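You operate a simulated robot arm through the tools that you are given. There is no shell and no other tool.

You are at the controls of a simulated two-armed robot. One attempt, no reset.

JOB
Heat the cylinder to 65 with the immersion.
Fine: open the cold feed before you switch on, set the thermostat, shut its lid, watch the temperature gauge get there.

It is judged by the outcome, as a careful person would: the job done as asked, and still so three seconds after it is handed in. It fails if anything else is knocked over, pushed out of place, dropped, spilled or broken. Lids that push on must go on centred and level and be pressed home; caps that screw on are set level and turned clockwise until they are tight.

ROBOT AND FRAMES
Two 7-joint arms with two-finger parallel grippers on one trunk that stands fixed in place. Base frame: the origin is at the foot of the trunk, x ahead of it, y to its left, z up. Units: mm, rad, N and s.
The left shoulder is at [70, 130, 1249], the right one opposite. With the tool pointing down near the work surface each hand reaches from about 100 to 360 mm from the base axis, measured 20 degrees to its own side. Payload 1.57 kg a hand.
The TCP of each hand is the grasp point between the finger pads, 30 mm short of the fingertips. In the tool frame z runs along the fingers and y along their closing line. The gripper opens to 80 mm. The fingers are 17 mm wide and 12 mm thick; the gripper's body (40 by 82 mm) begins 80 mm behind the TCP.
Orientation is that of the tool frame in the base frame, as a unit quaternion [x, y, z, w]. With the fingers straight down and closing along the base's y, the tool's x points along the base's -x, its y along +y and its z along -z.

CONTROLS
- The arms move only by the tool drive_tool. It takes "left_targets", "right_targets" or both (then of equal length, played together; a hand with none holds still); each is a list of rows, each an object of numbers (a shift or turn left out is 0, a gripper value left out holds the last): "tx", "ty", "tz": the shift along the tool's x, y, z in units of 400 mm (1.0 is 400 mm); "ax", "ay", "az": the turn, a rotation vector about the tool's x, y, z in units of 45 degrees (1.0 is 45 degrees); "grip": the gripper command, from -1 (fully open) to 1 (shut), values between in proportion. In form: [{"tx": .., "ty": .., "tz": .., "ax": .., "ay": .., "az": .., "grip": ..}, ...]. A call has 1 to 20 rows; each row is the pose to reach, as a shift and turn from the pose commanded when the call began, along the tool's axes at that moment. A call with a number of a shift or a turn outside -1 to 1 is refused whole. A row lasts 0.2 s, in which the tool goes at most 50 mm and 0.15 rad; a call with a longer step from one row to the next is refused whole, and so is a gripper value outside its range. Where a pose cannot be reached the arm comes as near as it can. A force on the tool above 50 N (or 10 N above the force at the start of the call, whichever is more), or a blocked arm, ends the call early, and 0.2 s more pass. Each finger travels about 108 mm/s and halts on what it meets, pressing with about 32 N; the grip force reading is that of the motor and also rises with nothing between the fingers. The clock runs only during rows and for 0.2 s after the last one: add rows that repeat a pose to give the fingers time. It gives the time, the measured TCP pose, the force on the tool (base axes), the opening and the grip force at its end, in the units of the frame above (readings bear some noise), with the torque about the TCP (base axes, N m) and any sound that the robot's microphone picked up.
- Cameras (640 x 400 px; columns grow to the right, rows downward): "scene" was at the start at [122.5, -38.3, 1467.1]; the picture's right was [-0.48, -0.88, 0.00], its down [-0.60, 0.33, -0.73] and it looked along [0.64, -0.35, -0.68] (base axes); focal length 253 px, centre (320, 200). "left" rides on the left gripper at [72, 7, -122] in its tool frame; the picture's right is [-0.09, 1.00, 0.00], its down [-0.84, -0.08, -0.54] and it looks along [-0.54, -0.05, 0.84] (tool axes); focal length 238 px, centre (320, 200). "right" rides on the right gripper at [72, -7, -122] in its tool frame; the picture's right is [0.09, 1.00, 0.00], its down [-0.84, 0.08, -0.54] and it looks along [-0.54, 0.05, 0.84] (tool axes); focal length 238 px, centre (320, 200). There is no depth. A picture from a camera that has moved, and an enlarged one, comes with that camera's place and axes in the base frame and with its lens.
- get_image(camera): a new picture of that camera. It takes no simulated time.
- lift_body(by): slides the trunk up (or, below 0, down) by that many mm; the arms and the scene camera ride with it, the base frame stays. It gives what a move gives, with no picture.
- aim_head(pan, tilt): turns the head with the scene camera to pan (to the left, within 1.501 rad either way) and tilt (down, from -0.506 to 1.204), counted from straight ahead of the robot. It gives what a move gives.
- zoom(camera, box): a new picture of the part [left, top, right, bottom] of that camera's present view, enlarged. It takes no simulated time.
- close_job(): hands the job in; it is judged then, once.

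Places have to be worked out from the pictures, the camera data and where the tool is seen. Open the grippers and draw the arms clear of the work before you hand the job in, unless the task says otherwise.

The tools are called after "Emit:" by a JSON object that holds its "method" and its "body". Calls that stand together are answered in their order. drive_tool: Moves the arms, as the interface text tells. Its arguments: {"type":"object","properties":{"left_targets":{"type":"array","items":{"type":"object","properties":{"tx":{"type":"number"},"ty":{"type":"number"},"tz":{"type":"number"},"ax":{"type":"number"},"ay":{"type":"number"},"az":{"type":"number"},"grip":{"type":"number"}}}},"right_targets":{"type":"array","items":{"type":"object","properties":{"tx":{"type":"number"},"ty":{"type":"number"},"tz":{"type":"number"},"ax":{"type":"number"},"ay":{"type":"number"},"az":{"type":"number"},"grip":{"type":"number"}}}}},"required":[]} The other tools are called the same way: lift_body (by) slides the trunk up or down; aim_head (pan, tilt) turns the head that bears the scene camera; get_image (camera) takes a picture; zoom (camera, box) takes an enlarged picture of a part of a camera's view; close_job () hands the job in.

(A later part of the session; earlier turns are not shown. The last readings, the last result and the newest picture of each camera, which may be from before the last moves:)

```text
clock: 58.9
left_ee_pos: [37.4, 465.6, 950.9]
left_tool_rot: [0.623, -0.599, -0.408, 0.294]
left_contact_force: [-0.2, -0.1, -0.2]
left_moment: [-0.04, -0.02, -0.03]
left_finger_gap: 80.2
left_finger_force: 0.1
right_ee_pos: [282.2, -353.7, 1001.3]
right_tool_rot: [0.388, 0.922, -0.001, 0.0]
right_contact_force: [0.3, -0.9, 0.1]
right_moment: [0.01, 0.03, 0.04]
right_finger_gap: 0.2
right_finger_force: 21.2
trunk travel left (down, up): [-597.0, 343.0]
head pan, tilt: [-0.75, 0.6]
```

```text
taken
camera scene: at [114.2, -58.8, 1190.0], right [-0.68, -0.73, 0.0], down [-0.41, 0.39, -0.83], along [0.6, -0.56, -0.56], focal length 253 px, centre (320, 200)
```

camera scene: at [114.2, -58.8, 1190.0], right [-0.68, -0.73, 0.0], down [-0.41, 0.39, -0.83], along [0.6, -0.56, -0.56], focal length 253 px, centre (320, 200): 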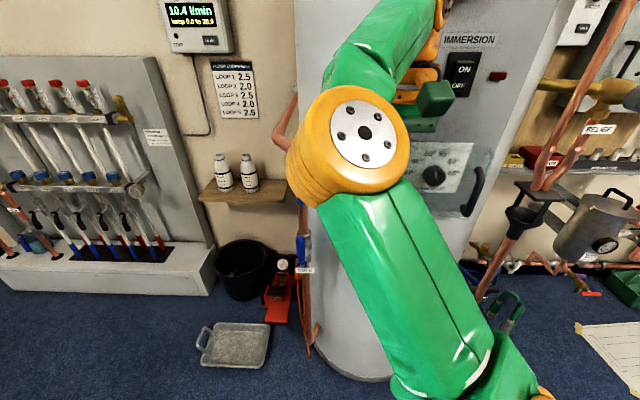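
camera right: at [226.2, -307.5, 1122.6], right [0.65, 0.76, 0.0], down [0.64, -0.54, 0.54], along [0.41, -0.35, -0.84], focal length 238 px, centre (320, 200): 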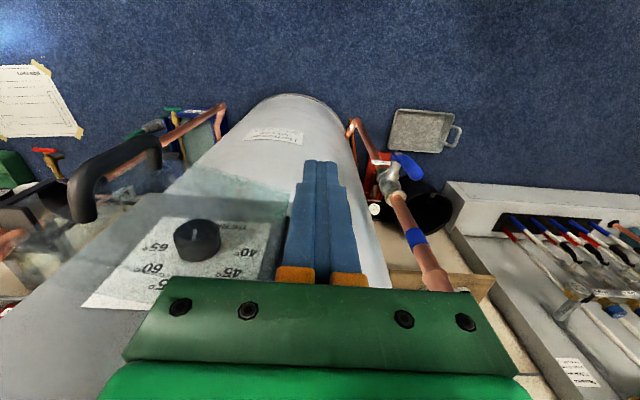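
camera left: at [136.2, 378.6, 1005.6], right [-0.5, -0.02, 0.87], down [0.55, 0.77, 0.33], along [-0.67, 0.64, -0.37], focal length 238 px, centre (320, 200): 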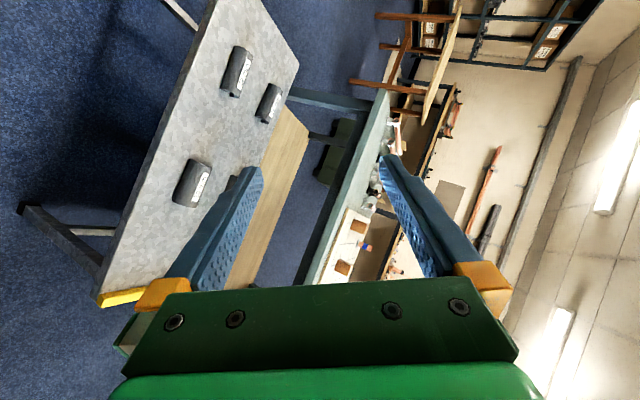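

Emit:
{"method": "zoom", "body": {"camera": "right", "box": [40, 100, 300, 310]}}

Emit:
{"method": "zoom", "body": {"camera": "scene", "box": [400, 120, 520, 240]}}

```text
1.90 times, centred on (170, 205) of right
camera zoom: at [226.2, -307.5, 1122.6], right [0.65, 0.76, 0.0], down [0.64, -0.54, 0.54], along [0.41, -0.35, -0.84], focal length 454 px, centre (606, 190)
```

zoom: 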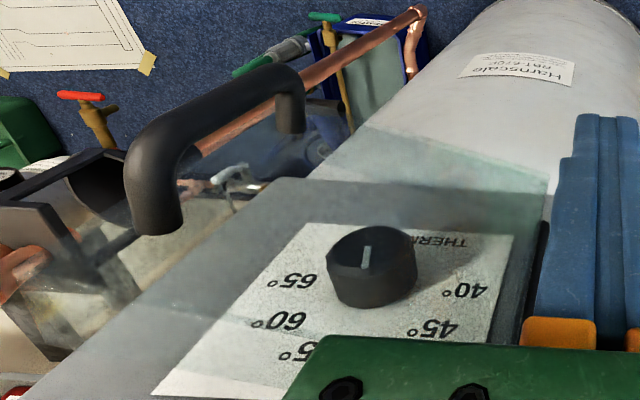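

```text
3.33 times, centred on (460, 180) of scene
camera zoom: at [114.2, -58.8, 1190.0], right [-0.68, -0.73, 0.0], down [-0.41, 0.39, -0.83], along [0.6, -0.56, -0.56], focal length 844 px, centre (-147, 267)
```

zoom: 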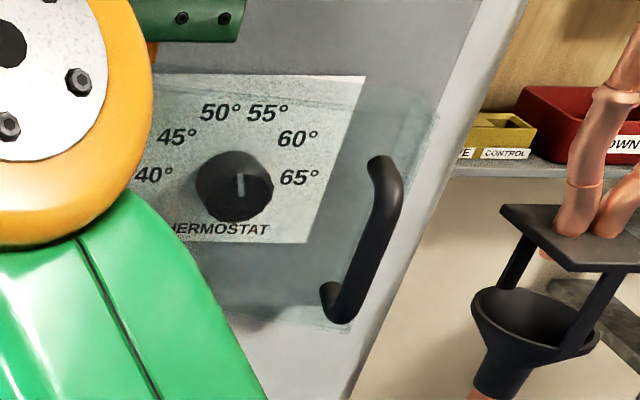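

The lid is ajar by about 14° and stays where it's left, so the hinge has friction. I'll lower the trunk by 140 mm so the arm works in its more extended, well-behaved range while reaching up to the lid.

Emit:
{"method": "lift_body", "body": {"by": -140}}

```text
clock: 60.6
left_ee_pos: [36.4, 465.3, 811.6]
left_tool_rot: [0.623, -0.598, -0.408, 0.294]
left_contact_force: [-0.6, -0.3, 2.2]
left_moment: [0.02, 0.01, -0.02]
left_finger_gap: 80.3
left_finger_force: 0.1
right_ee_pos: [280.8, -355.8, 860.8]
right_tool_rot: [0.387, 0.922, -0.001, 0.0]
right_contact_force: [0.4, 0.6, 0.3]
right_moment: [0.0, -0.06, 0.0]
right_finger_gap: 0.0
right_finger_force: 21.1
trunk travel left (down, up): [-457.0, 483.0]
head pan, tilt: [-0.75, 0.6]
```

Emit:
{"method": "drive_tool", "body": {"right_targets": [{"tx": 0.05, "ty": 0.002, "tz": -0.074, "ax": -0.024, "ay": -0.153, "az": -0.062}, {"tx": 0.1008, "ty": 0.0043, "tz": -0.1475, "ax": -0.047, "ay": -0.307, "az": -0.124}, {"tx": 0.104, "ty": -0.087, "tz": -0.198, "ax": -0.071, "ay": -0.46, "az": -0.187}, {"tx": 0.108, "ty": -0.178, "tz": -0.2475, "ax": -0.095, "ay": -0.614, "az": -0.249}, {"tx": 0.111, "ty": -0.268, "tz": -0.2725, "ax": -0.118, "ay": -0.768, "az": -0.311, "grip": 0.0}, {"tx": 0.1135, "ty": -0.358, "tz": -0.2975, "ax": -0.142, "ay": -0.921, "az": -0.373, "grip": 0.0}]}}

Emit:
{"method": "get_image", "body": {"camera": "right"}}

Emit:
{"method": "get_image", "body": {"camera": "scene"}}

```text
clock: 62.0
left_ee_pos: [36.1, 465.7, 812.2]
left_tool_rot: [0.623, -0.599, -0.408, 0.294]
left_contact_force: [0.3, 0.2, -0.9]
left_moment: [0.0, 0.0, -0.02]
left_finger_gap: 80.2
left_finger_force: 0.1
right_ee_pos: [146.1, -425.4, 979.1]
right_tool_rot: [0.225, 0.906, -0.087, 0.347]
right_contact_force: [-0.4, -0.2, -0.9]
right_moment: [0.0, -0.01, 0.0]
right_finger_gap: 40.0
right_finger_force: 0.1
trunk travel left (down, up): [-457.0, 483.0]
head pan, tilt: [-0.75, 0.6]
```

```text
taken
camera right: at [23.1, -367.0, 1022.6], right [0.41, 0.91, -0.06], down [0.27, -0.05, 0.96], along [0.87, -0.41, -0.26], focal length 238 px, centre (320, 200)
```

right: 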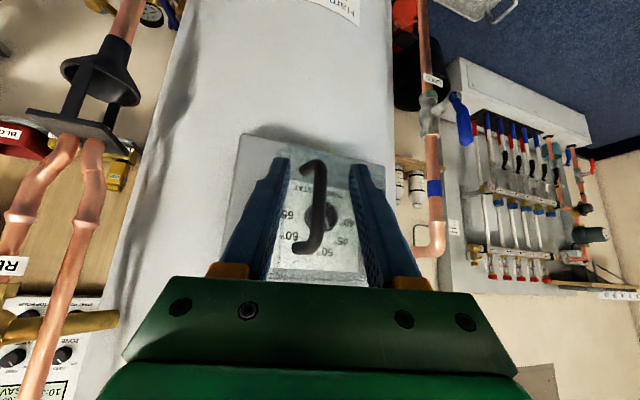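

```text
taken
camera scene: at [112.9, -59.5, 1050.1], right [-0.68, -0.73, 0.0], down [-0.41, 0.39, -0.83], along [0.6, -0.56, -0.56], focal length 253 px, centre (320, 200)
```

scene: 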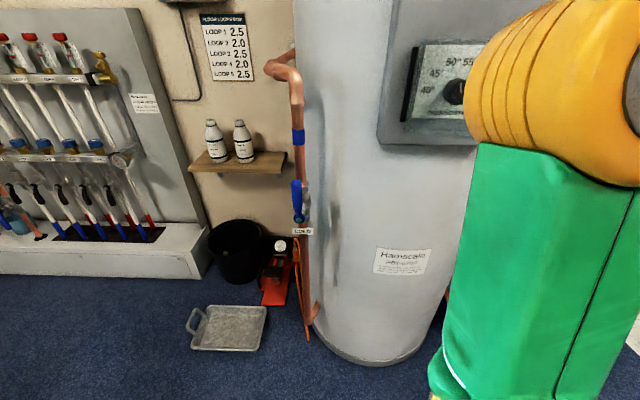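

The bar is centred between the open fingers. I'll move in 43 mm and close on it gently.

Emit:
{"method": "drive_tool", "body": {"right_targets": [{"tx": -0.04, "ty": 0.002, "tz": 0.036, "grip": 0.0}, {"tx": -0.08, "ty": 0.004, "tz": 0.0716, "grip": 0.0}, {"tx": -0.08, "ty": 0.004, "tz": 0.0716, "grip": 1}, {"tx": -0.08, "ty": 0.004, "tz": 0.0716, "grip": 1}, {"tx": -0.08, "ty": 0.004, "tz": 0.0716, "grip": 1}]}}

Emit:
{"method": "get_image", "body": {"camera": "right"}}

```text
clock: 63.2
left_ee_pos: [35.1, 465.4, 813.3]
left_tool_rot: [0.624, -0.599, -0.408, 0.292]
left_contact_force: [-0.5, -0.1, -0.8]
left_moment: [-0.01, 0.0, 0.02]
left_finger_gap: 79.8
left_finger_force: 0.1
right_ee_pos: [184.3, -443.3, 981.4]
right_tool_rot: [0.226, 0.907, -0.086, 0.346]
right_contact_force: [-5.6, 0.0, -2.6]
right_moment: [0.42, -0.2, -0.04]
right_finger_gap: 10.7
right_finger_force: 28.0
trunk travel left (down, up): [-457.0, 483.0]
head pan, tilt: [-0.75, 0.6]
```

```text
taken
camera right: at [61.5, -385.3, 1023.4], right [0.41, 0.91, -0.06], down [0.27, -0.06, 0.96], along [0.87, -0.41, -0.27], focal length 238 px, centre (320, 200)
```

right: 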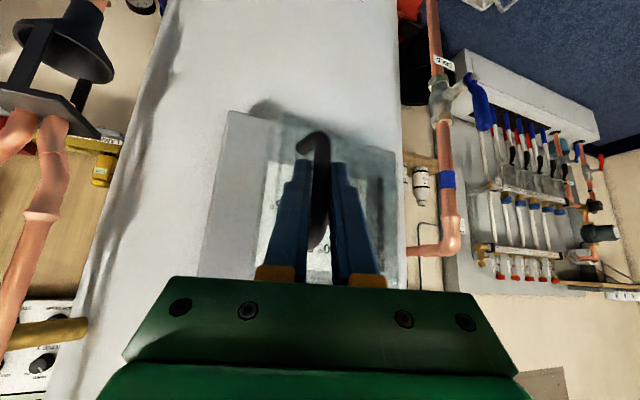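

The handle is gripped again. I'll pull the lid along its arc in short calls with only a slight turn of the hand, watching the force.

Emit:
{"method": "drive_tool", "body": {"right_targets": [{"tx": 0.0129, "ty": 0.0384, "tz": -0.0115, "ax": -0.044, "az": -0.05}, {"tx": 0.0238, "ty": 0.078, "tz": -0.0212, "ax": -0.089, "az": -0.099}, {"tx": 0.031, "ty": 0.1189, "tz": -0.0276, "ax": -0.133, "az": -0.149}]}}

```text
clock: 64.0
left_ee_pos: [35.6, 465.1, 810.9]
left_tool_rot: [0.623, -0.599, -0.408, 0.294]
left_contact_force: [0.6, -0.1, -0.3]
left_moment: [0.0, 0.03, 0.03]
left_finger_gap: 80.0
left_finger_force: 0.0
right_ee_pos: [191.6, -391.6, 980.7]
right_tool_rot: [0.153, 0.921, -0.059, 0.353]
right_contact_force: [-9.0, 2.8, -6.8]
right_moment: [0.62, -0.26, 0.01]
right_finger_gap: 11.0
right_finger_force: 28.5
trunk travel left (down, up): [-457.0, 483.0]
head pan, tilt: [-0.75, 0.6]
```

Emit:
{"method": "drive_tool", "body": {"right_targets": [{"tx": -0.0035, "ty": 0.0378, "tz": 0.0031, "ax": -0.044, "az": -0.05}, {"tx": -0.0087, "ty": 0.0792, "tz": 0.0078, "ax": -0.089, "az": -0.099}]}}

Emit:
{"method": "get_image", "body": {"camera": "right"}}

```text
clock: 64.6
left_ee_pos: [35.1, 468.0, 811.9]
left_tool_rot: [0.623, -0.6, -0.407, 0.294]
left_contact_force: [0.1, -0.2, 0.2]
left_moment: [0.03, 0.01, 0.0]
left_finger_gap: 80.1
left_finger_force: 0.1
right_ee_pos: [206.7, -363.2, 980.9]
right_tool_rot: [0.104, 0.928, -0.042, 0.355]
right_contact_force: [-5.5, 1.9, 0.6]
right_moment: [0.49, -0.52, -0.02]
right_finger_gap: 11.3
right_finger_force: 28.2
trunk travel left (down, up): [-457.0, 483.0]
head pan, tilt: [-0.75, 0.6]
```

```text
taken
camera right: at [73.3, -337.8, 1023.7], right [0.16, 0.99, -0.06], down [0.27, 0.02, 0.96], along [0.95, -0.17, -0.26], focal length 238 px, centre (320, 200)
```

right: 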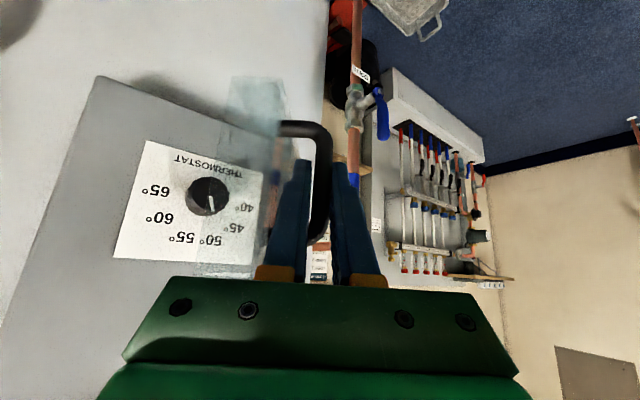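

The lid is at about 50° with only 6 N. I'll continue in two-row steps.

Emit:
{"method": "drive_tool", "body": {"right_targets": [{"tx": -0.0114, "ty": 0.039, "tz": 0.01, "ax": -0.059, "az": -0.066}, {"tx": -0.027, "ty": 0.0753, "tz": 0.0239, "ax": -0.119, "az": -0.132}]}}

Emit:
{"method": "get_image", "body": {"camera": "right"}}

```text
clock: 65.2
left_ee_pos: [36.1, 465.2, 812.2]
left_tool_rot: [0.623, -0.598, -0.408, 0.295]
left_contact_force: [-0.3, 0.6, -0.4]
left_moment: [0.0, -0.01, 0.04]
left_finger_gap: 80.2
left_finger_force: 0.0
right_ee_pos: [229.1, -336.3, 980.7]
right_tool_rot: [0.041, 0.933, -0.017, 0.357]
right_contact_force: [0.0, -2.0, 8.6]
right_moment: [0.55, -0.21, -0.09]
right_finger_gap: 10.8
right_finger_force: 28.5
trunk travel left (down, up): [-457.0, 483.0]
head pan, tilt: [-0.75, 0.6]
```

```text
taken
camera right: at [93.4, -330.7, 1023.2], right [0.02, 1.0, -0.06], down [0.27, 0.06, 0.96], along [0.96, -0.03, -0.27], focal length 238 px, centre (320, 200)
```

right: 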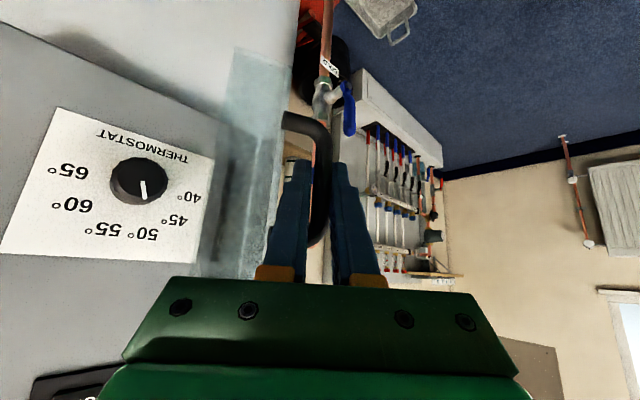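

Emit:
{"method": "get_image", "body": {"camera": "scene"}}

```text
taken
camera scene: at [113.6, -58.6, 1050.2], right [-0.68, -0.73, 0.0], down [-0.41, 0.38, -0.83], along [0.6, -0.56, -0.56], focal length 253 px, centre (320, 200)
```

scene: 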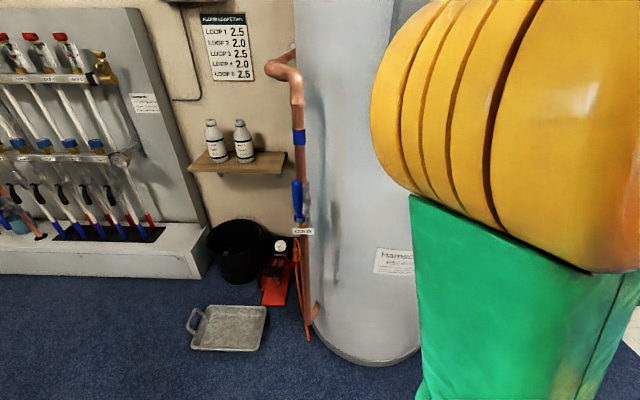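

Emit:
{"method": "drive_tool", "body": {"right_targets": [{"tx": -0.0192, "ty": 0.0277, "tz": 0.0171, "ax": -0.059, "az": -0.066}, {"tx": -0.0439, "ty": 0.0538, "tz": 0.0392, "ax": -0.119, "az": -0.132}]}}

Emit:
{"method": "get_image", "body": {"camera": "right"}}

```text
clock: 65.8
left_ee_pos: [21.9, 460.7, 816.4]
left_tool_rot: [0.629, -0.599, -0.404, 0.286]
left_contact_force: [0.2, 0.8, 0.3]
left_moment: [0.05, 0.01, 0.01]
left_finger_gap: 79.8
left_finger_force: 0.0
right_ee_pos: [230.7, -333.3, 982.2]
right_tool_rot: [0.003, 0.933, -0.002, 0.361]
right_contact_force: [-46.6, -20.2, -11.0]
right_moment: [-2.74, -2.22, -6.65]
right_finger_gap: 10.6
right_finger_force: 28.8
trunk travel left (down, up): [-457.0, 483.0]
head pan, tilt: [-0.75, 0.6]
stopped in row 2 (right hand): the force on the tool passed its limit at 56 N (the readings are from after the stop); the commanded pose is now the measured one
```

```text
taken
camera right: at [95.4, -338.7, 1022.2], right [-0.06, 1.0, -0.06], down [0.26, 0.08, 0.96], along [0.96, 0.04, -0.26], focal length 238 px, centre (320, 200)
```

right: 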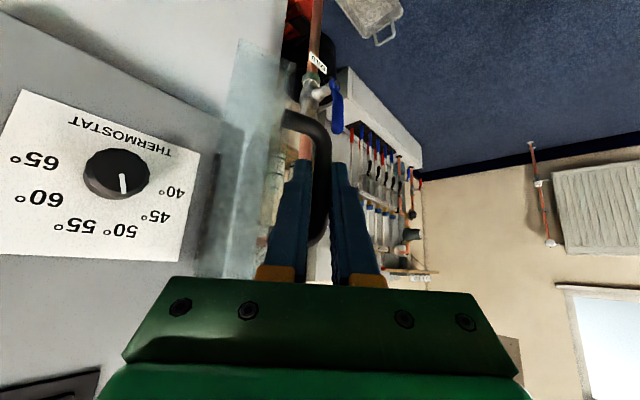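

I see my mistake. The lid swings clockwise seen from above, but I've been turning the hand the other way, so the fingers jam against the lid plate at about 113° relative. I'll turn the hand back the right way gently to free it.

Emit:
{"method": "drive_tool", "body": {"right_targets": [{"ax": 0.06, "az": 0.066}, {"ax": 0.12, "az": 0.132}]}}

```text
clock: 66.4
left_ee_pos: [28.8, 464.6, 813.5]
left_tool_rot: [0.627, -0.6, -0.404, 0.291]
left_contact_force: [0.4, 0.1, -0.3]
left_moment: [-0.03, -0.01, -0.03]
left_finger_gap: 80.1
left_finger_force: 0.0
right_ee_pos: [242.6, -324.6, 980.1]
right_tool_rot: [0.058, 0.932, -0.023, 0.356]
right_contact_force: [-24.1, -3.4, -13.1]
right_moment: [0.29, -2.83, -2.77]
right_finger_gap: 10.4
right_finger_force: 28.4
trunk travel left (down, up): [-457.0, 483.0]
head pan, tilt: [-0.75, 0.6]
```

Emit:
{"method": "drive_tool", "body": {"right_targets": [{"ax": 0.06, "az": 0.066}, {"ax": 0.12, "az": 0.132}, {"ax": 0.18, "az": 0.198}]}}

Emit:
{"method": "get_image", "body": {"camera": "right"}}

```text
clock: 67.2
left_ee_pos: [36.2, 468.4, 810.9]
left_tool_rot: [0.623, -0.6, -0.406, 0.294]
left_contact_force: [0.2, 0.2, -0.1]
left_moment: [0.03, 0.01, -0.02]
left_finger_gap: 79.9
left_finger_force: 0.1
right_ee_pos: [249.0, -320.9, 979.8]
right_tool_rot: [0.154, 0.922, -0.066, 0.349]
right_contact_force: [-3.4, 7.7, -5.3]
right_moment: [0.89, 0.36, 0.05]
right_finger_gap: 11.0
right_finger_force: 28.8
trunk travel left (down, up): [-457.0, 483.0]
head pan, tilt: [-0.75, 0.6]
```

```text
taken
camera right: at [118.8, -282.0, 1023.8], right [0.26, 0.96, -0.07], down [0.28, 0.0, 0.96], along [0.92, -0.27, -0.27], focal length 238 px, centre (320, 200)
```

right: 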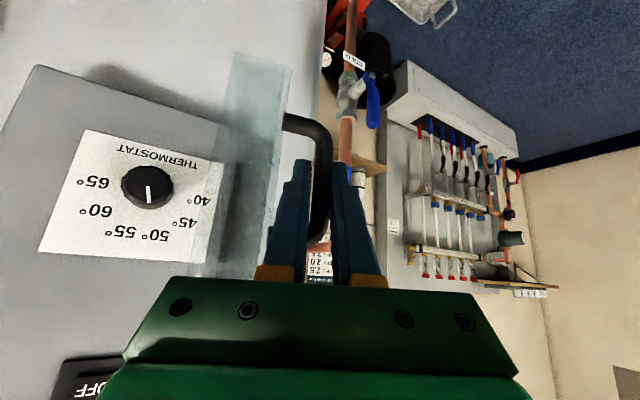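

The forces have dropped and the lid is now open about 75°, and the hinge holds it. I'll open the fingers slightly and slide the hand out along its own axis.

Emit:
{"method": "drive_tool", "body": {"right_targets": [{"grip": 0.45}, {"grip": 0.45}, {"tz": -0.04, "grip": 0.45}, {"tz": -0.08, "grip": 0.45}, {"tz": -0.12, "grip": 0.45}]}}

Emit:
{"method": "get_image", "body": {"camera": "right"}}

```text
clock: 68.4
left_ee_pos: [35.5, 465.4, 812.4]
left_tool_rot: [0.625, -0.598, -0.408, 0.294]
left_contact_force: [0.3, 1.0, -0.1]
left_moment: [0.0, -0.07, 0.01]
left_finger_gap: 79.8
left_finger_force: 0.1
right_ee_pos: [220.6, -315.4, 1013.2]
right_tool_rot: [0.154, 0.923, -0.064, 0.348]
right_contact_force: [1.8, -0.6, -26.3]
right_moment: [0.65, 0.55, 0.06]
right_finger_gap: 19.3
right_finger_force: 0.1
trunk travel left (down, up): [-457.0, 483.0]
head pan, tilt: [-0.75, 0.6]
```

```text
taken
camera right: at [90.3, -275.8, 1058.2], right [0.26, 0.96, -0.07], down [0.28, -0.01, 0.96], along [0.92, -0.27, -0.27], focal length 238 px, centre (320, 200)
```

right: 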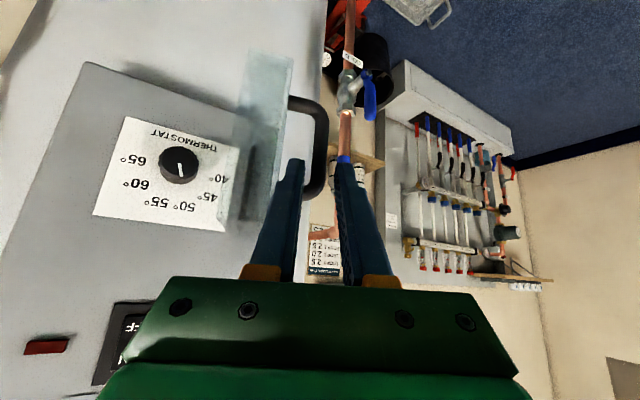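

A finger is catching under the handle's upper leg, at 26 N. I'll drop 8 mm to free it and then back out horizontally.

Emit:
{"method": "drive_tool", "body": {"right_targets": [{"tx": 0.0132, "tz": 0.015}, {"tx": 0.045, "ty": 0.001, "tz": -0.018}, {"tx": 0.0883, "ty": 0.002, "tz": -0.051}]}}

Emit:
{"method": "get_image", "body": {"camera": "right"}}

```text
clock: 69.2
left_ee_pos: [35.3, 466.7, 812.9]
left_tool_rot: [0.623, -0.599, -0.407, 0.295]
left_contact_force: [-0.2, 0.1, 0.3]
left_moment: [0.03, 0.0, -0.02]
left_finger_gap: 79.8
left_finger_force: 0.0
right_ee_pos: [184.2, -308.9, 1001.4]
right_tool_rot: [0.158, 0.925, -0.056, 0.341]
right_contact_force: [-0.3, -0.2, -0.2]
right_moment: [-0.01, 0.01, -0.02]
right_finger_gap: 22.0
right_finger_force: 0.1
right hand out of reach, approached as far as the arm can: row 3
trunk travel left (down, up): [-457.0, 483.0]
head pan, tilt: [-0.75, 0.6]
```

```text
taken
camera right: at [56.8, -270.1, 1047.2], right [0.26, 0.96, -0.06], down [0.29, -0.02, 0.96], along [0.92, -0.27, -0.29], focal length 238 px, centre (320, 200)
```

right: 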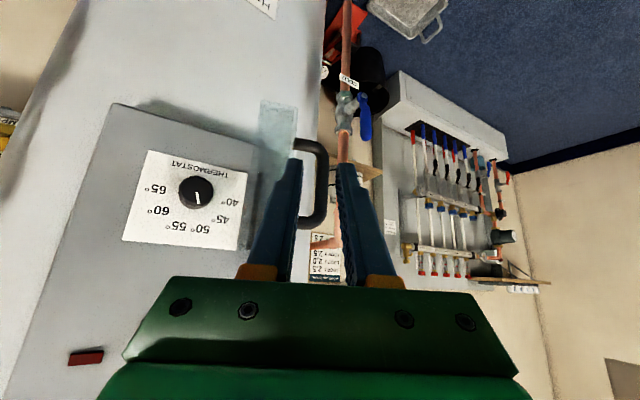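

The hand is free and the lid stands open on its own. I'll close the fingers, go round to the right of the lid, and face the panel so I can nudge the lid a little further open from inside.

Emit:
{"method": "drive_tool", "body": {"right_targets": [{"tx": 0.027, "ty": -0.079, "tz": -0.021, "ax": 0.077, "az": 0.087, "grip": 1}, {"tx": 0.0545, "ty": -0.1575, "tz": -0.042, "ax": 0.153, "az": 0.174, "grip": 1}, {"tx": -0.0012, "ty": -0.184, "tz": 0.024, "ax": 0.23, "az": 0.26, "grip": 1}, {"tx": -0.057, "ty": -0.21, "tz": 0.09, "ax": 0.306, "az": 0.347, "grip": 1}, {"tx": -0.1127, "ty": -0.2365, "tz": 0.156, "ax": 0.3825, "az": 0.434, "grip": 1}]}}

Emit:
{"method": "get_image", "body": {"camera": "right"}}

```text
clock: 70.4
left_ee_pos: [35.2, 465.9, 811.7]
left_tool_rot: [0.624, -0.598, -0.407, 0.295]
left_contact_force: [-0.4, -0.6, 0.4]
left_moment: [0.0, 0.03, -0.01]
left_finger_gap: 80.1
left_finger_force: 0.1
right_ee_pos: [226.7, -418.9, 989.5]
right_tool_rot: [0.358, 0.863, -0.142, 0.327]
right_contact_force: [-0.3, -0.5, 0.3]
right_moment: [0.0, 0.04, -0.03]
right_finger_gap: 0.0
right_finger_force: 21.2
trunk travel left (down, up): [-457.0, 483.0]
head pan, tilt: [-0.75, 0.6]
```

```text
taken
camera right: at [125.8, -327.2, 1032.6], right [0.66, 0.75, -0.07], down [0.25, -0.13, 0.96], along [0.71, -0.65, -0.27], focal length 238 px, centre (320, 200)
```

right: 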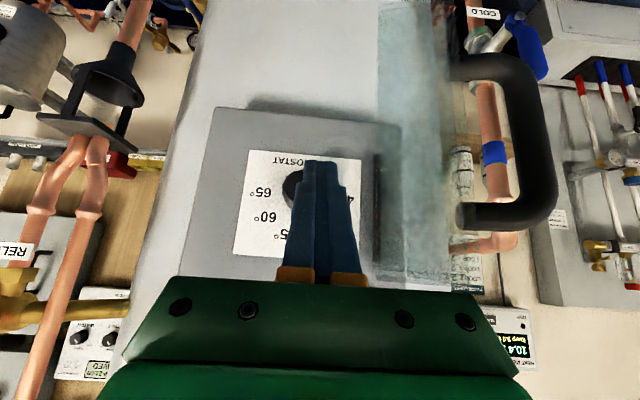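

The lid and dial are clearly visible. I'll slide the closed fingers left against the inside of the lid to open it past 90°.

Emit:
{"method": "drive_tool", "body": {"right_targets": [{"tx": -0.002, "ty": 0.042, "tz": 0.002}, {"tx": -0.004, "ty": 0.083, "tz": 0.004}, {"tx": -0.0066, "ty": 0.125, "tz": 0.0058}]}}

Emit:
{"method": "get_image", "body": {"camera": "right"}}

```text
clock: 71.2
left_ee_pos: [35.2, 466.2, 811.4]
left_tool_rot: [0.623, -0.599, -0.407, 0.296]
left_contact_force: [-1.0, 0.8, -0.2]
left_moment: [-0.03, 0.03, 0.02]
left_finger_gap: 79.9
left_finger_force: 0.0
right_ee_pos: [262.6, -385.1, 990.2]
right_tool_rot: [0.358, 0.863, -0.142, 0.327]
right_contact_force: [0.9, 0.2, 1.1]
right_moment: [-0.02, -0.03, -0.01]
right_finger_gap: 0.3
right_finger_force: 21.3
trunk travel left (down, up): [-457.0, 483.0]
head pan, tilt: [-0.75, 0.6]
```

```text
taken
camera right: at [162.6, -293.2, 1032.8], right [0.66, 0.75, -0.07], down [0.25, -0.12, 0.96], along [0.71, -0.65, -0.27], focal length 238 px, centre (320, 200)
```

right: 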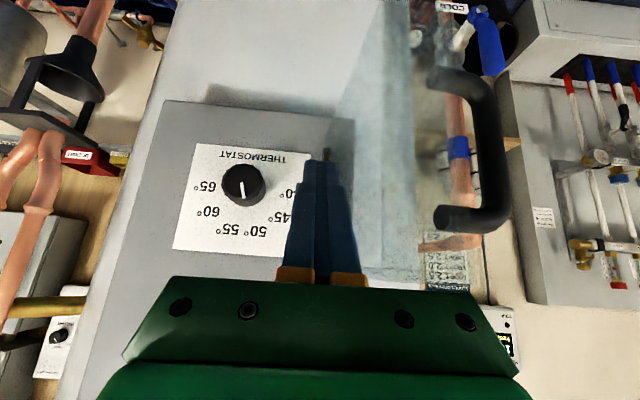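

Emit:
{"method": "drive_tool", "body": {"right_targets": [{"tx": -0.001, "ty": 0.02, "tz": 0.001}, {"tx": -0.002, "ty": 0.04, "tz": 0.002}, {"tx": 0.001, "ty": -0.03, "tz": -0.001}, {"tx": 0.005, "ty": -0.1, "tz": -0.005}]}}

Emit:
{"method": "get_image", "body": {"camera": "right"}}

```text
clock: 72.2
left_ee_pos: [35.6, 466.1, 811.7]
left_tool_rot: [0.624, -0.598, -0.408, 0.294]
left_contact_force: [-0.6, -0.8, 0.2]
left_moment: [-0.01, 0.02, -0.02]
left_finger_gap: 79.9
left_finger_force: 0.0
right_ee_pos: [231.8, -413.4, 991.7]
right_tool_rot: [0.358, 0.863, -0.142, 0.327]
right_contact_force: [0.3, 0.0, 0.6]
right_moment: [0.0, -0.01, 0.02]
right_finger_gap: 0.2
right_finger_force: 21.1
trunk travel left (down, up): [-457.0, 483.0]
head pan, tilt: [-0.75, 0.6]
```

```text
taken
camera right: at [131.6, -320.6, 1033.9], right [0.66, 0.75, -0.07], down [0.25, -0.12, 0.96], along [0.71, -0.65, -0.27], focal length 238 px, centre (320, 200)
```

right: 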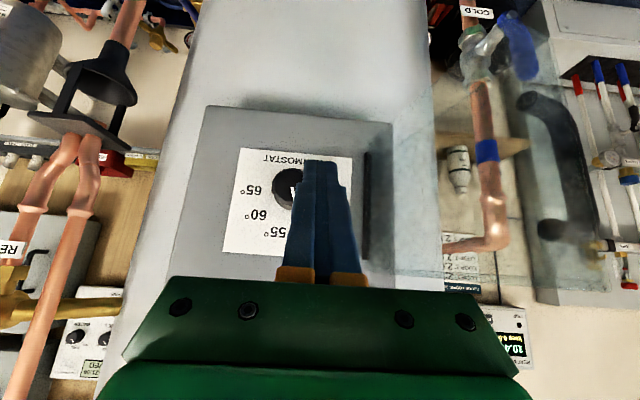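

The lid now stands at about 100°, well clear. I'll line up on the knob (axis about [255,-467,971]), open the fingers to 60 mm, and check the view before going in.

Emit:
{"method": "drive_tool", "body": {"right_targets": [{"tx": 0.018, "ty": -0.045, "tz": 0.017, "grip": -0.5}, {"tx": 0.018, "ty": -0.045, "tz": 0.017, "grip": -0.5}, {"tx": 0.018, "ty": -0.045, "tz": 0.017, "grip": -0.5}]}}

Emit:
{"method": "get_image", "body": {"camera": "right"}}

Emit:
{"method": "zoom", "body": {"camera": "right", "box": [210, 100, 430, 280]}}

```text
clock: 73.0
left_ee_pos: [35.7, 467.2, 812.4]
left_tool_rot: [0.624, -0.599, -0.407, 0.294]
left_contact_force: [-0.4, 0.1, 0.4]
left_moment: [0.0, 0.0, -0.01]
left_finger_gap: 80.1
left_finger_force: 0.1
right_ee_pos: [217.8, -423.9, 980.8]
right_tool_rot: [0.358, 0.863, -0.142, 0.327]
right_contact_force: [-0.3, -0.2, 0.0]
right_moment: [0.05, -0.03, -0.01]
right_finger_gap: 60.1
right_finger_force: 0.1
trunk travel left (down, up): [-457.0, 483.0]
head pan, tilt: [-0.75, 0.6]
```

```text
taken
camera right: at [118.3, -332.3, 1024.1], right [0.66, 0.75, -0.07], down [0.25, -0.12, 0.96], along [0.71, -0.65, -0.27], focal length 238 px, centre (320, 200)
```

right: 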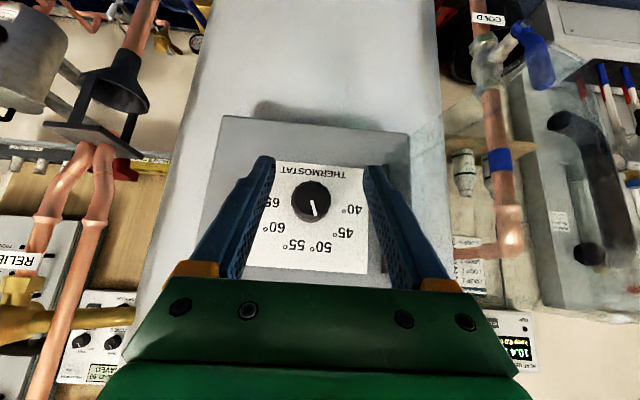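

```text
2.22 times, centred on (320, 190) of right
camera zoom: at [118.3, -332.3, 1024.1], right [0.66, 0.75, -0.07], down [0.25, -0.12, 0.96], along [0.71, -0.65, -0.27], focal length 530 px, centre (320, 222)
```

zoom: 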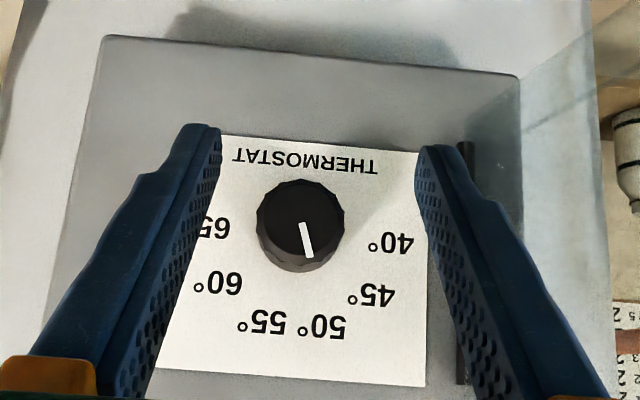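

The knob is centred between the open fingers and the pointer reads 50. I'll move straight in to straddle it.

Emit:
{"method": "drive_tool", "body": {"right_targets": [{"tx": -0.035, "ty": -0.003, "tz": 0.03, "grip": -0.5}, {"tx": -0.07, "ty": -0.006, "tz": 0.06, "grip": -0.5}, {"tx": -0.1053, "ty": -0.0088, "tz": 0.0902, "grip": -0.5}]}}

Emit:
{"method": "get_image", "body": {"camera": "right"}}

```text
clock: 73.8
left_ee_pos: [34.9, 465.8, 810.4]
left_tool_rot: [0.624, -0.597, -0.408, 0.295]
left_contact_force: [-0.8, 0.3, -0.4]
left_moment: [-0.03, -0.02, 0.01]
left_finger_gap: 79.9
left_finger_force: 0.0
right_ee_pos: [255.2, -466.9, 981.6]
right_tool_rot: [0.358, 0.863, -0.141, 0.327]
right_contact_force: [0.1, 0.1, 0.4]
right_moment: [0.01, 0.0, -0.03]
right_finger_gap: 60.2
right_finger_force: 0.0
trunk travel left (down, up): [-457.0, 483.0]
head pan, tilt: [-0.75, 0.6]
```

```text
taken
camera right: at [155.4, -374.1, 1025.0], right [0.66, 0.75, -0.07], down [0.25, -0.13, 0.96], along [0.71, -0.65, -0.27], focal length 238 px, centre (320, 200)
```

right: 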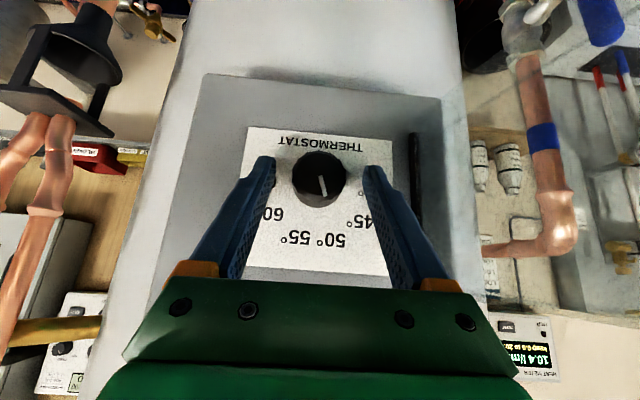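

Emit:
{"method": "drive_tool", "body": {"right_targets": [{"grip": 1}, {"grip": 1}, {"grip": 1}]}}

Emit:
{"method": "zoom", "body": {"camera": "right", "box": [210, 100, 430, 280]}}

```text
clock: 74.6
left_ee_pos: [35.8, 466.2, 811.6]
left_tool_rot: [0.624, -0.599, -0.407, 0.295]
left_contact_force: [0.3, -0.3, 0.1]
left_moment: [0.04, 0.0, 0.02]
left_finger_gap: 79.9
left_finger_force: 0.0
right_ee_pos: [254.1, -465.7, 981.3]
right_tool_rot: [0.357, 0.863, -0.141, 0.327]
right_contact_force: [-1.3, -3.5, 2.8]
right_moment: [-0.1, -0.06, 0.38]
right_finger_gap: 33.9
right_finger_force: 42.1
trunk travel left (down, up): [-457.0, 483.0]
head pan, tilt: [-0.75, 0.6]
```

```text
2.22 times, centred on (320, 190) of right
camera zoom: at [154.3, -374.2, 1025.2], right [0.66, 0.75, -0.07], down [0.25, -0.12, 0.96], along [0.71, -0.65, -0.27], focal length 530 px, centre (320, 222)
```

zoom: 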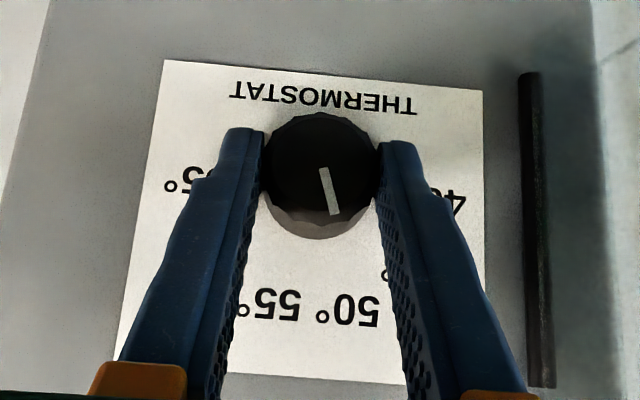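

The knob is gripped (33.9 mm). I'll turn it clockwise about its own axis by 36° as a first stroke.

Emit:
{"method": "drive_tool", "body": {"right_targets": [{"tx": 0.0003, "ty": -0.0033, "tz": 0.0001, "ax": -0.119, "ay": -0.008, "az": 0.107}, {"tx": 0.0009, "ty": -0.0065, "tz": 0.0004, "ax": -0.238, "ay": -0.017, "az": 0.213}, {"tx": 0.0017, "ty": -0.0097, "tz": 0.0011, "ax": -0.358, "ay": -0.025, "az": 0.32}, {"tx": 0.0028, "ty": -0.0126, "tz": 0.0021, "ax": -0.477, "ay": -0.033, "az": 0.426}, {"tx": 0.004, "ty": -0.0154, "tz": 0.0033, "ax": -0.596, "ay": -0.042, "az": 0.533}]}}

Emit:
{"method": "get_image", "body": {"camera": "right"}}

Emit:
{"method": "zoom", "body": {"camera": "right", "box": [210, 100, 430, 280]}}

```text
clock: 75.8
left_ee_pos: [34.3, 465.9, 812.7]
left_tool_rot: [0.624, -0.599, -0.406, 0.294]
left_contact_force: [-0.5, -0.1, 0.8]
left_moment: [-0.01, 0.01, -0.03]
left_finger_gap: 80.0
left_finger_force: 0.1
right_ee_pos: [249.2, -471.1, 979.1]
right_tool_rot: [0.441, 0.774, 0.127, 0.436]
right_contact_force: [-5.7, -1.7, -1.8]
right_moment: [0.73, 0.88, 0.22]
right_finger_gap: 33.6
right_finger_force: 41.5
trunk travel left (down, up): [-457.0, 483.0]
head pan, tilt: [-0.75, 0.6]
```

```text
taken
camera right: at [132.0, -394.1, 1006.4], right [0.55, 0.65, 0.53], down [-0.19, -0.52, 0.83], along [0.81, -0.56, -0.16], focal length 238 px, centre (320, 200)
```

right: 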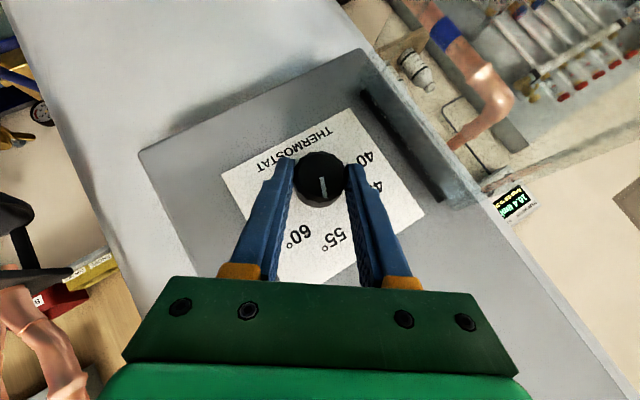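

```text
2.22 times, centred on (320, 190) of right
camera zoom: at [132.0, -394.1, 1006.4], right [0.55, 0.65, 0.53], down [-0.19, -0.52, 0.83], along [0.81, -0.56, -0.16], focal length 530 px, centre (320, 222)
```

zoom: 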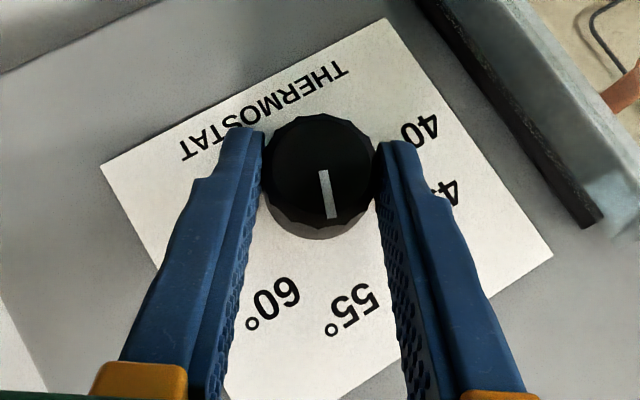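

The pointer turned with the hand to 55. The arm still has room, so I'll repeat the same turn in this grip.

Emit:
{"method": "drive_tool", "body": {"right_targets": [{"tx": 0.0003, "ty": -0.0033, "tz": 0.0001, "ax": -0.119, "ay": -0.008, "az": 0.107}, {"tx": 0.0009, "ty": -0.0065, "tz": 0.0004, "ax": -0.238, "ay": -0.017, "az": 0.213}, {"tx": 0.0017, "ty": -0.0097, "tz": 0.0011, "ax": -0.358, "ay": -0.025, "az": 0.32}, {"tx": 0.0028, "ty": -0.0126, "tz": 0.0021, "ax": -0.477, "ay": -0.033, "az": 0.426}]}}

Emit:
{"method": "get_image", "body": {"camera": "right"}}

Emit:
{"method": "get_image", "body": {"camera": "scene"}}

```text
clock: 76.8
left_ee_pos: [34.4, 464.7, 812.5]
left_tool_rot: [0.624, -0.599, -0.407, 0.294]
left_contact_force: [-0.2, 0.9, 0.3]
left_moment: [0.02, -0.04, -0.01]
left_finger_gap: 80.1
left_finger_force: 0.1
right_ee_pos: [247.2, -473.1, 974.5]
right_tool_rot: [0.477, 0.646, 0.335, 0.492]
right_contact_force: [-9.1, 4.5, -15.3]
right_moment: [0.99, 1.28, 0.33]
right_finger_gap: 33.7
right_finger_force: 41.3
trunk travel left (down, up): [-457.0, 483.0]
head pan, tilt: [-0.75, 0.6]
```

```text
taken
camera right: at [123.0, -402.3, 981.1], right [0.28, 0.41, 0.87], down [-0.45, -0.75, 0.5], along [0.85, -0.53, -0.03], focal length 238 px, centre (320, 200)
```

right: 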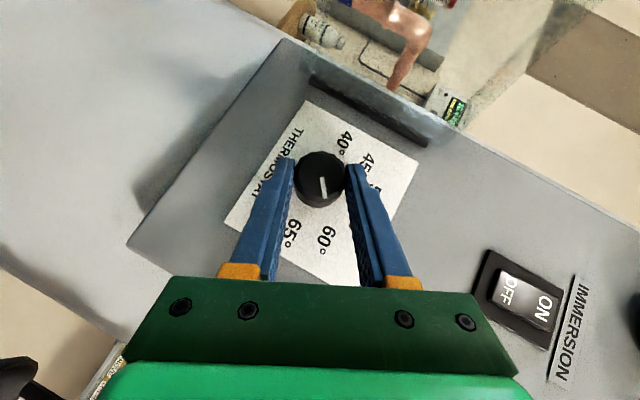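

```text
taken
camera scene: at [112.8, -60.8, 1049.8], right [-0.68, -0.73, 0.0], down [-0.41, 0.39, -0.82], along [0.6, -0.56, -0.57], focal length 253 px, centre (320, 200)
```

scene: 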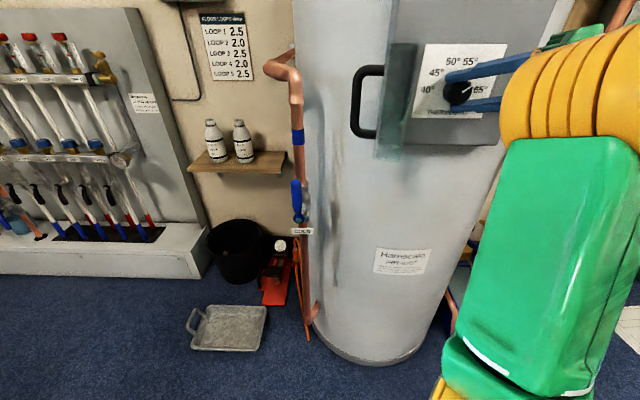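

The pointer is near 60, and the scene view confirms it. There's still no reach limit, so I'll carry on with the turn in the same grip.

Emit:
{"method": "drive_tool", "body": {"right_targets": [{"tx": 0.0003, "ty": -0.0033, "tz": 0.0001, "ax": -0.119, "ay": -0.008, "az": 0.107}, {"tx": 0.0009, "ty": -0.0065, "tz": 0.0004, "ax": -0.238, "ay": -0.017, "az": 0.213}, {"tx": 0.0017, "ty": -0.0097, "tz": 0.0011, "ax": -0.358, "ay": -0.025, "az": 0.32}]}}

Emit:
{"method": "get_image", "body": {"camera": "right"}}

Emit:
{"method": "zoom", "body": {"camera": "scene", "box": [380, 20, 540, 140]}}

```text
clock: 77.6
left_ee_pos: [35.3, 464.3, 812.2]
left_tool_rot: [0.624, -0.598, -0.408, 0.293]
left_contact_force: [-1.1, -0.1, -0.1]
left_moment: [0.03, 0.0, -0.01]
left_finger_gap: 80.0
left_finger_force: 0.0
right_ee_pos: [246.0, -473.5, 969.9]
right_tool_rot: [0.484, 0.526, 0.475, 0.514]
right_contact_force: [-11.2, 8.7, -22.6]
right_moment: [0.94, 1.3, 0.34]
right_finger_gap: 33.9
right_finger_force: 41.8
trunk travel left (down, up): [-457.0, 483.0]
head pan, tilt: [-0.75, 0.6]
```

```text
taken
camera right: at [123.0, -402.6, 960.1], right [0.02, 0.17, 0.98], down [-0.54, -0.83, 0.16], along [0.84, -0.53, 0.08], focal length 238 px, centre (320, 200)
```

right: 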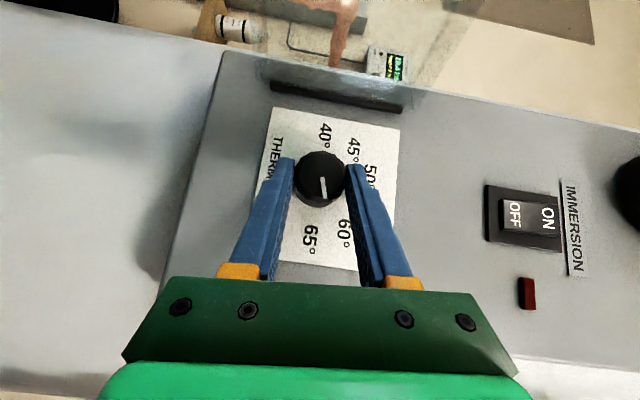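

```text
3.33 times, centred on (460, 80) of scene
camera zoom: at [113.0, -61.0, 1049.8], right [-0.68, -0.73, 0.0], down [-0.41, 0.39, -0.82], along [0.6, -0.56, -0.57], focal length 844 px, centre (-147, 600)
```

zoom: 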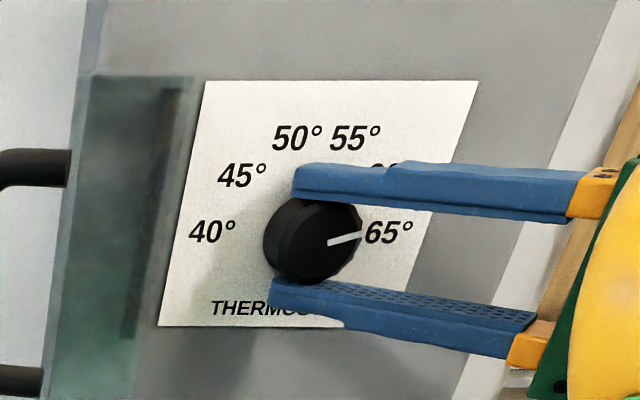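

Two thirds done: the pointer is at about 62. One more step of about 21.6° should bring it to 65.

Emit:
{"method": "drive_tool", "body": {"right_targets": [{"tx": 0.0003, "ty": -0.0033, "tz": 0.0001, "ax": -0.119, "ay": -0.008, "az": 0.107}, {"tx": 0.0009, "ty": -0.0065, "tz": 0.0004, "ax": -0.238, "ay": -0.017, "az": 0.213}, {"tx": 0.0017, "ty": -0.0097, "tz": 0.0011, "ax": -0.358, "ay": -0.025, "az": 0.32}]}}

Emit:
{"method": "get_image", "body": {"camera": "right"}}

Emit:
{"method": "zoom", "body": {"camera": "scene", "box": [400, 30, 510, 130]}}

Emit:
{"method": "zoom", "body": {"camera": "right", "box": [240, 110, 400, 270]}}

```text
clock: 78.4
left_ee_pos: [34.2, 465.3, 811.4]
left_tool_rot: [0.624, -0.599, -0.408, 0.293]
left_contact_force: [-0.3, 0.4, 0.1]
left_moment: [0.01, -0.03, 0.0]
left_finger_gap: 79.9
left_finger_force: 0.0
right_ee_pos: [246.3, -474.3, 966.1]
right_tool_rot: [0.474, 0.386, 0.598, 0.518]
right_contact_force: [-13.6, 13.6, -33.5]
right_moment: [0.35, 1.81, 0.23]
right_finger_gap: 34.7
right_finger_force: 42.0
trunk travel left (down, up): [-457.0, 483.0]
head pan, tilt: [-0.75, 0.6]
```

```text
taken
camera right: at [128.8, -397.7, 940.4], right [-0.26, -0.08, 0.96], down [-0.53, -0.82, -0.21], along [0.81, -0.57, 0.17], focal length 238 px, centre (320, 200)
```

right: 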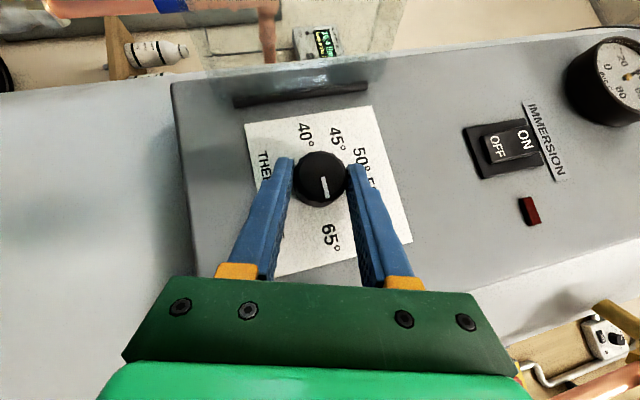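

```text
4.00 times, centred on (455, 80) of scene
camera zoom: at [113.4, -61.0, 1049.7], right [-0.68, -0.73, 0.0], down [-0.41, 0.39, -0.82], along [0.6, -0.56, -0.57], focal length 1012 px, centre (-220, 680)
```

zoom: 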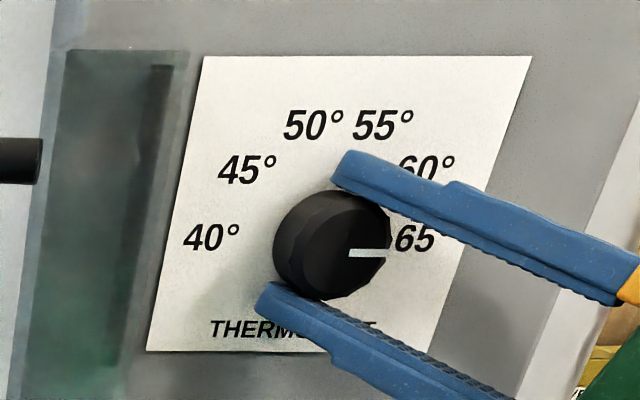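

```text
2.50 times, centred on (320, 190) of right
camera zoom: at [128.8, -397.7, 940.4], right [-0.26, -0.08, 0.96], down [-0.53, -0.82, -0.21], along [0.81, -0.57, 0.17], focal length 596 px, centre (320, 225)
```

zoom: 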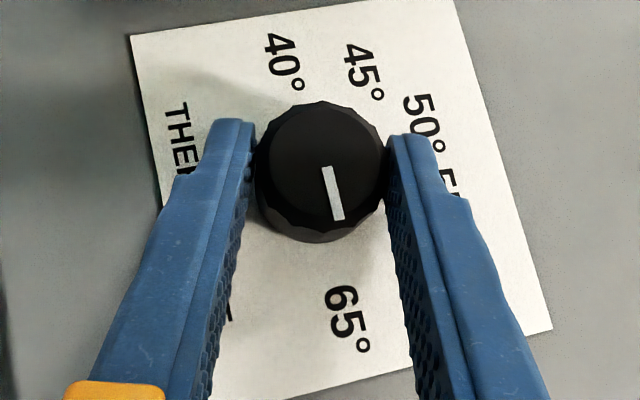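

The pointer is now horizontal at 65. I'll release the knob and back straight out, then check the setting with a clear view.

Emit:
{"method": "drive_tool", "body": {"right_targets": [{"grip": -0.4}, {"grip": -0.4}, {"tx": 0.028, "ty": 0.002, "tz": -0.025, "grip": -0.4}, {"tx": 0.075, "ty": 0.005, "tz": -0.067, "grip": -0.4}, {"tx": 0.13, "ty": 0.009, "tz": -0.116, "grip": -0.4}]}}

Emit:
{"method": "get_image", "body": {"camera": "right"}}

Emit:
{"method": "zoom", "body": {"camera": "scene", "box": [400, 30, 510, 130]}}

Emit:
{"method": "zoom", "body": {"camera": "right", "box": [220, 100, 420, 260]}}

```text
clock: 79.6
left_ee_pos: [35.5, 466.8, 810.1]
left_tool_rot: [0.623, -0.599, -0.407, 0.295]
left_contact_force: [-0.2, 0.4, 0.3]
left_moment: [0.01, 0.06, 0.02]
left_finger_gap: 80.0
left_finger_force: 0.2
right_ee_pos: [243.1, -423.5, 979.2]
right_tool_rot: [0.472, 0.386, 0.598, 0.521]
right_contact_force: [-0.4, 0.4, 0.9]
right_moment: [0.02, -0.03, 0.04]
right_finger_gap: 55.9
right_finger_force: 0.0
right hand out of reach, approached as far as the arm can: row 3, 4, 5
trunk travel left (down, up): [-457.0, 483.0]
head pan, tilt: [-0.75, 0.6]
```

```text
taken
camera right: at [126.2, -346.0, 953.2], right [-0.26, -0.07, 0.96], down [-0.53, -0.82, -0.2], along [0.8, -0.57, 0.18], focal length 238 px, centre (320, 200)
```

right: 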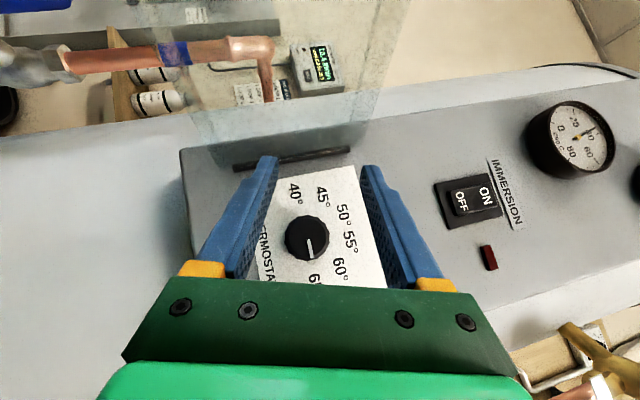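

```text
4.00 times, centred on (455, 80) of scene
camera zoom: at [114.2, -57.9, 1050.0], right [-0.68, -0.73, 0.0], down [-0.41, 0.38, -0.83], along [0.6, -0.56, -0.56], focal length 1012 px, centre (-220, 680)
```

zoom: 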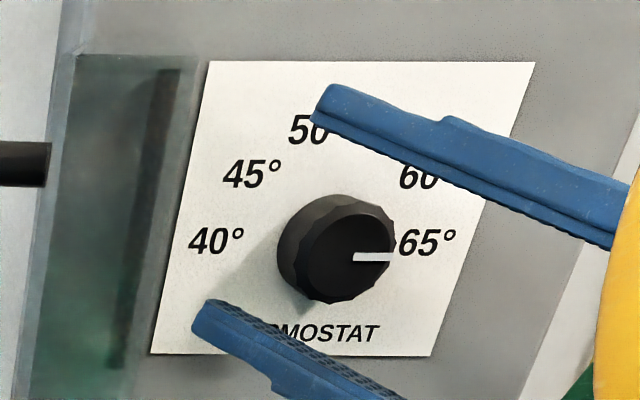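

```text
2.50 times, centred on (320, 180) of right
camera zoom: at [126.2, -346.0, 953.2], right [-0.26, -0.07, 0.96], down [-0.53, -0.82, -0.2], along [0.8, -0.57, 0.18], focal length 596 px, centre (320, 250)
```

zoom: 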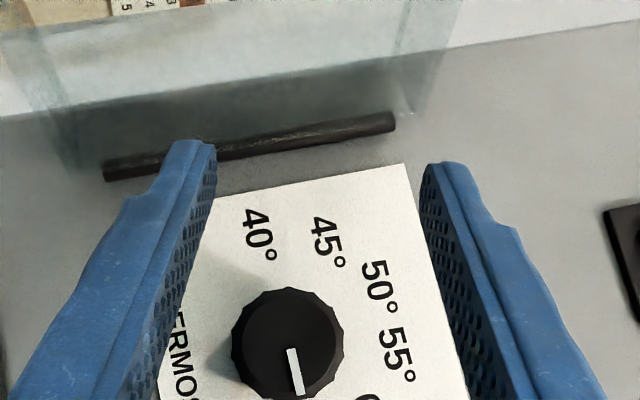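

The pointer is horizontal on 65 from both cameras. Next I'll turn the hand back upright while staying clear in front of the panel, ready to close the lid.

Emit:
{"method": "drive_tool", "body": {"right_targets": [{"tx": 0.001, "ty": 0.002, "tz": -0.005, "ax": 0.128, "ay": 0.009, "az": -0.114, "grip": 1}, {"tx": 0.002, "ty": 0.004, "tz": -0.009, "ax": 0.255, "ay": 0.018, "az": -0.228, "grip": 1}, {"tx": 0.003, "ty": 0.007, "tz": -0.014, "ax": 0.383, "ay": 0.027, "az": -0.342, "grip": 1}, {"tx": 0.0035, "ty": 0.009, "tz": -0.018, "ax": 0.511, "ay": 0.035, "az": -0.457, "grip": 1}, {"tx": 0.004, "ty": 0.011, "tz": -0.023, "ax": 0.639, "ay": 0.044, "az": -0.571, "grip": 1}, {"tx": 0.005, "ty": 0.013, "tz": -0.027, "ax": 0.766, "ay": 0.053, "az": -0.685, "grip": 1}, {"tx": 0.006, "ty": 0.0155, "tz": -0.032, "ax": 0.894, "ay": 0.062, "az": -0.799, "grip": 1}]}}

Emit:
{"method": "get_image", "body": {"camera": "right"}}

```text
clock: 81.2
left_ee_pos: [35.3, 467.1, 810.9]
left_tool_rot: [0.623, -0.599, -0.407, 0.295]
left_contact_force: [-0.7, 0.2, 0.3]
left_moment: [0.01, -0.02, -0.03]
left_finger_gap: 80.3
left_finger_force: 0.0
right_ee_pos: [228.5, -421.0, 981.5]
right_tool_rot: [0.466, 0.701, 0.256, 0.476]
right_contact_force: [-0.4, 0.1, -0.3]
right_moment: [-0.01, 0.0, -0.02]
right_finger_gap: 0.0
right_finger_force: 21.7
trunk travel left (down, up): [-457.0, 483.0]
head pan, tilt: [-0.75, 0.6]
```

```text
taken
camera right: at [107.2, -348.7, 995.7], right [0.4, 0.52, 0.76], down [-0.36, -0.67, 0.65], along [0.84, -0.53, -0.08], focal length 238 px, centre (320, 200)
```

right: 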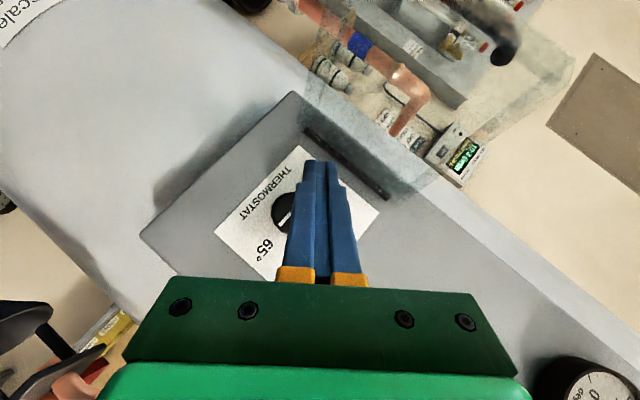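

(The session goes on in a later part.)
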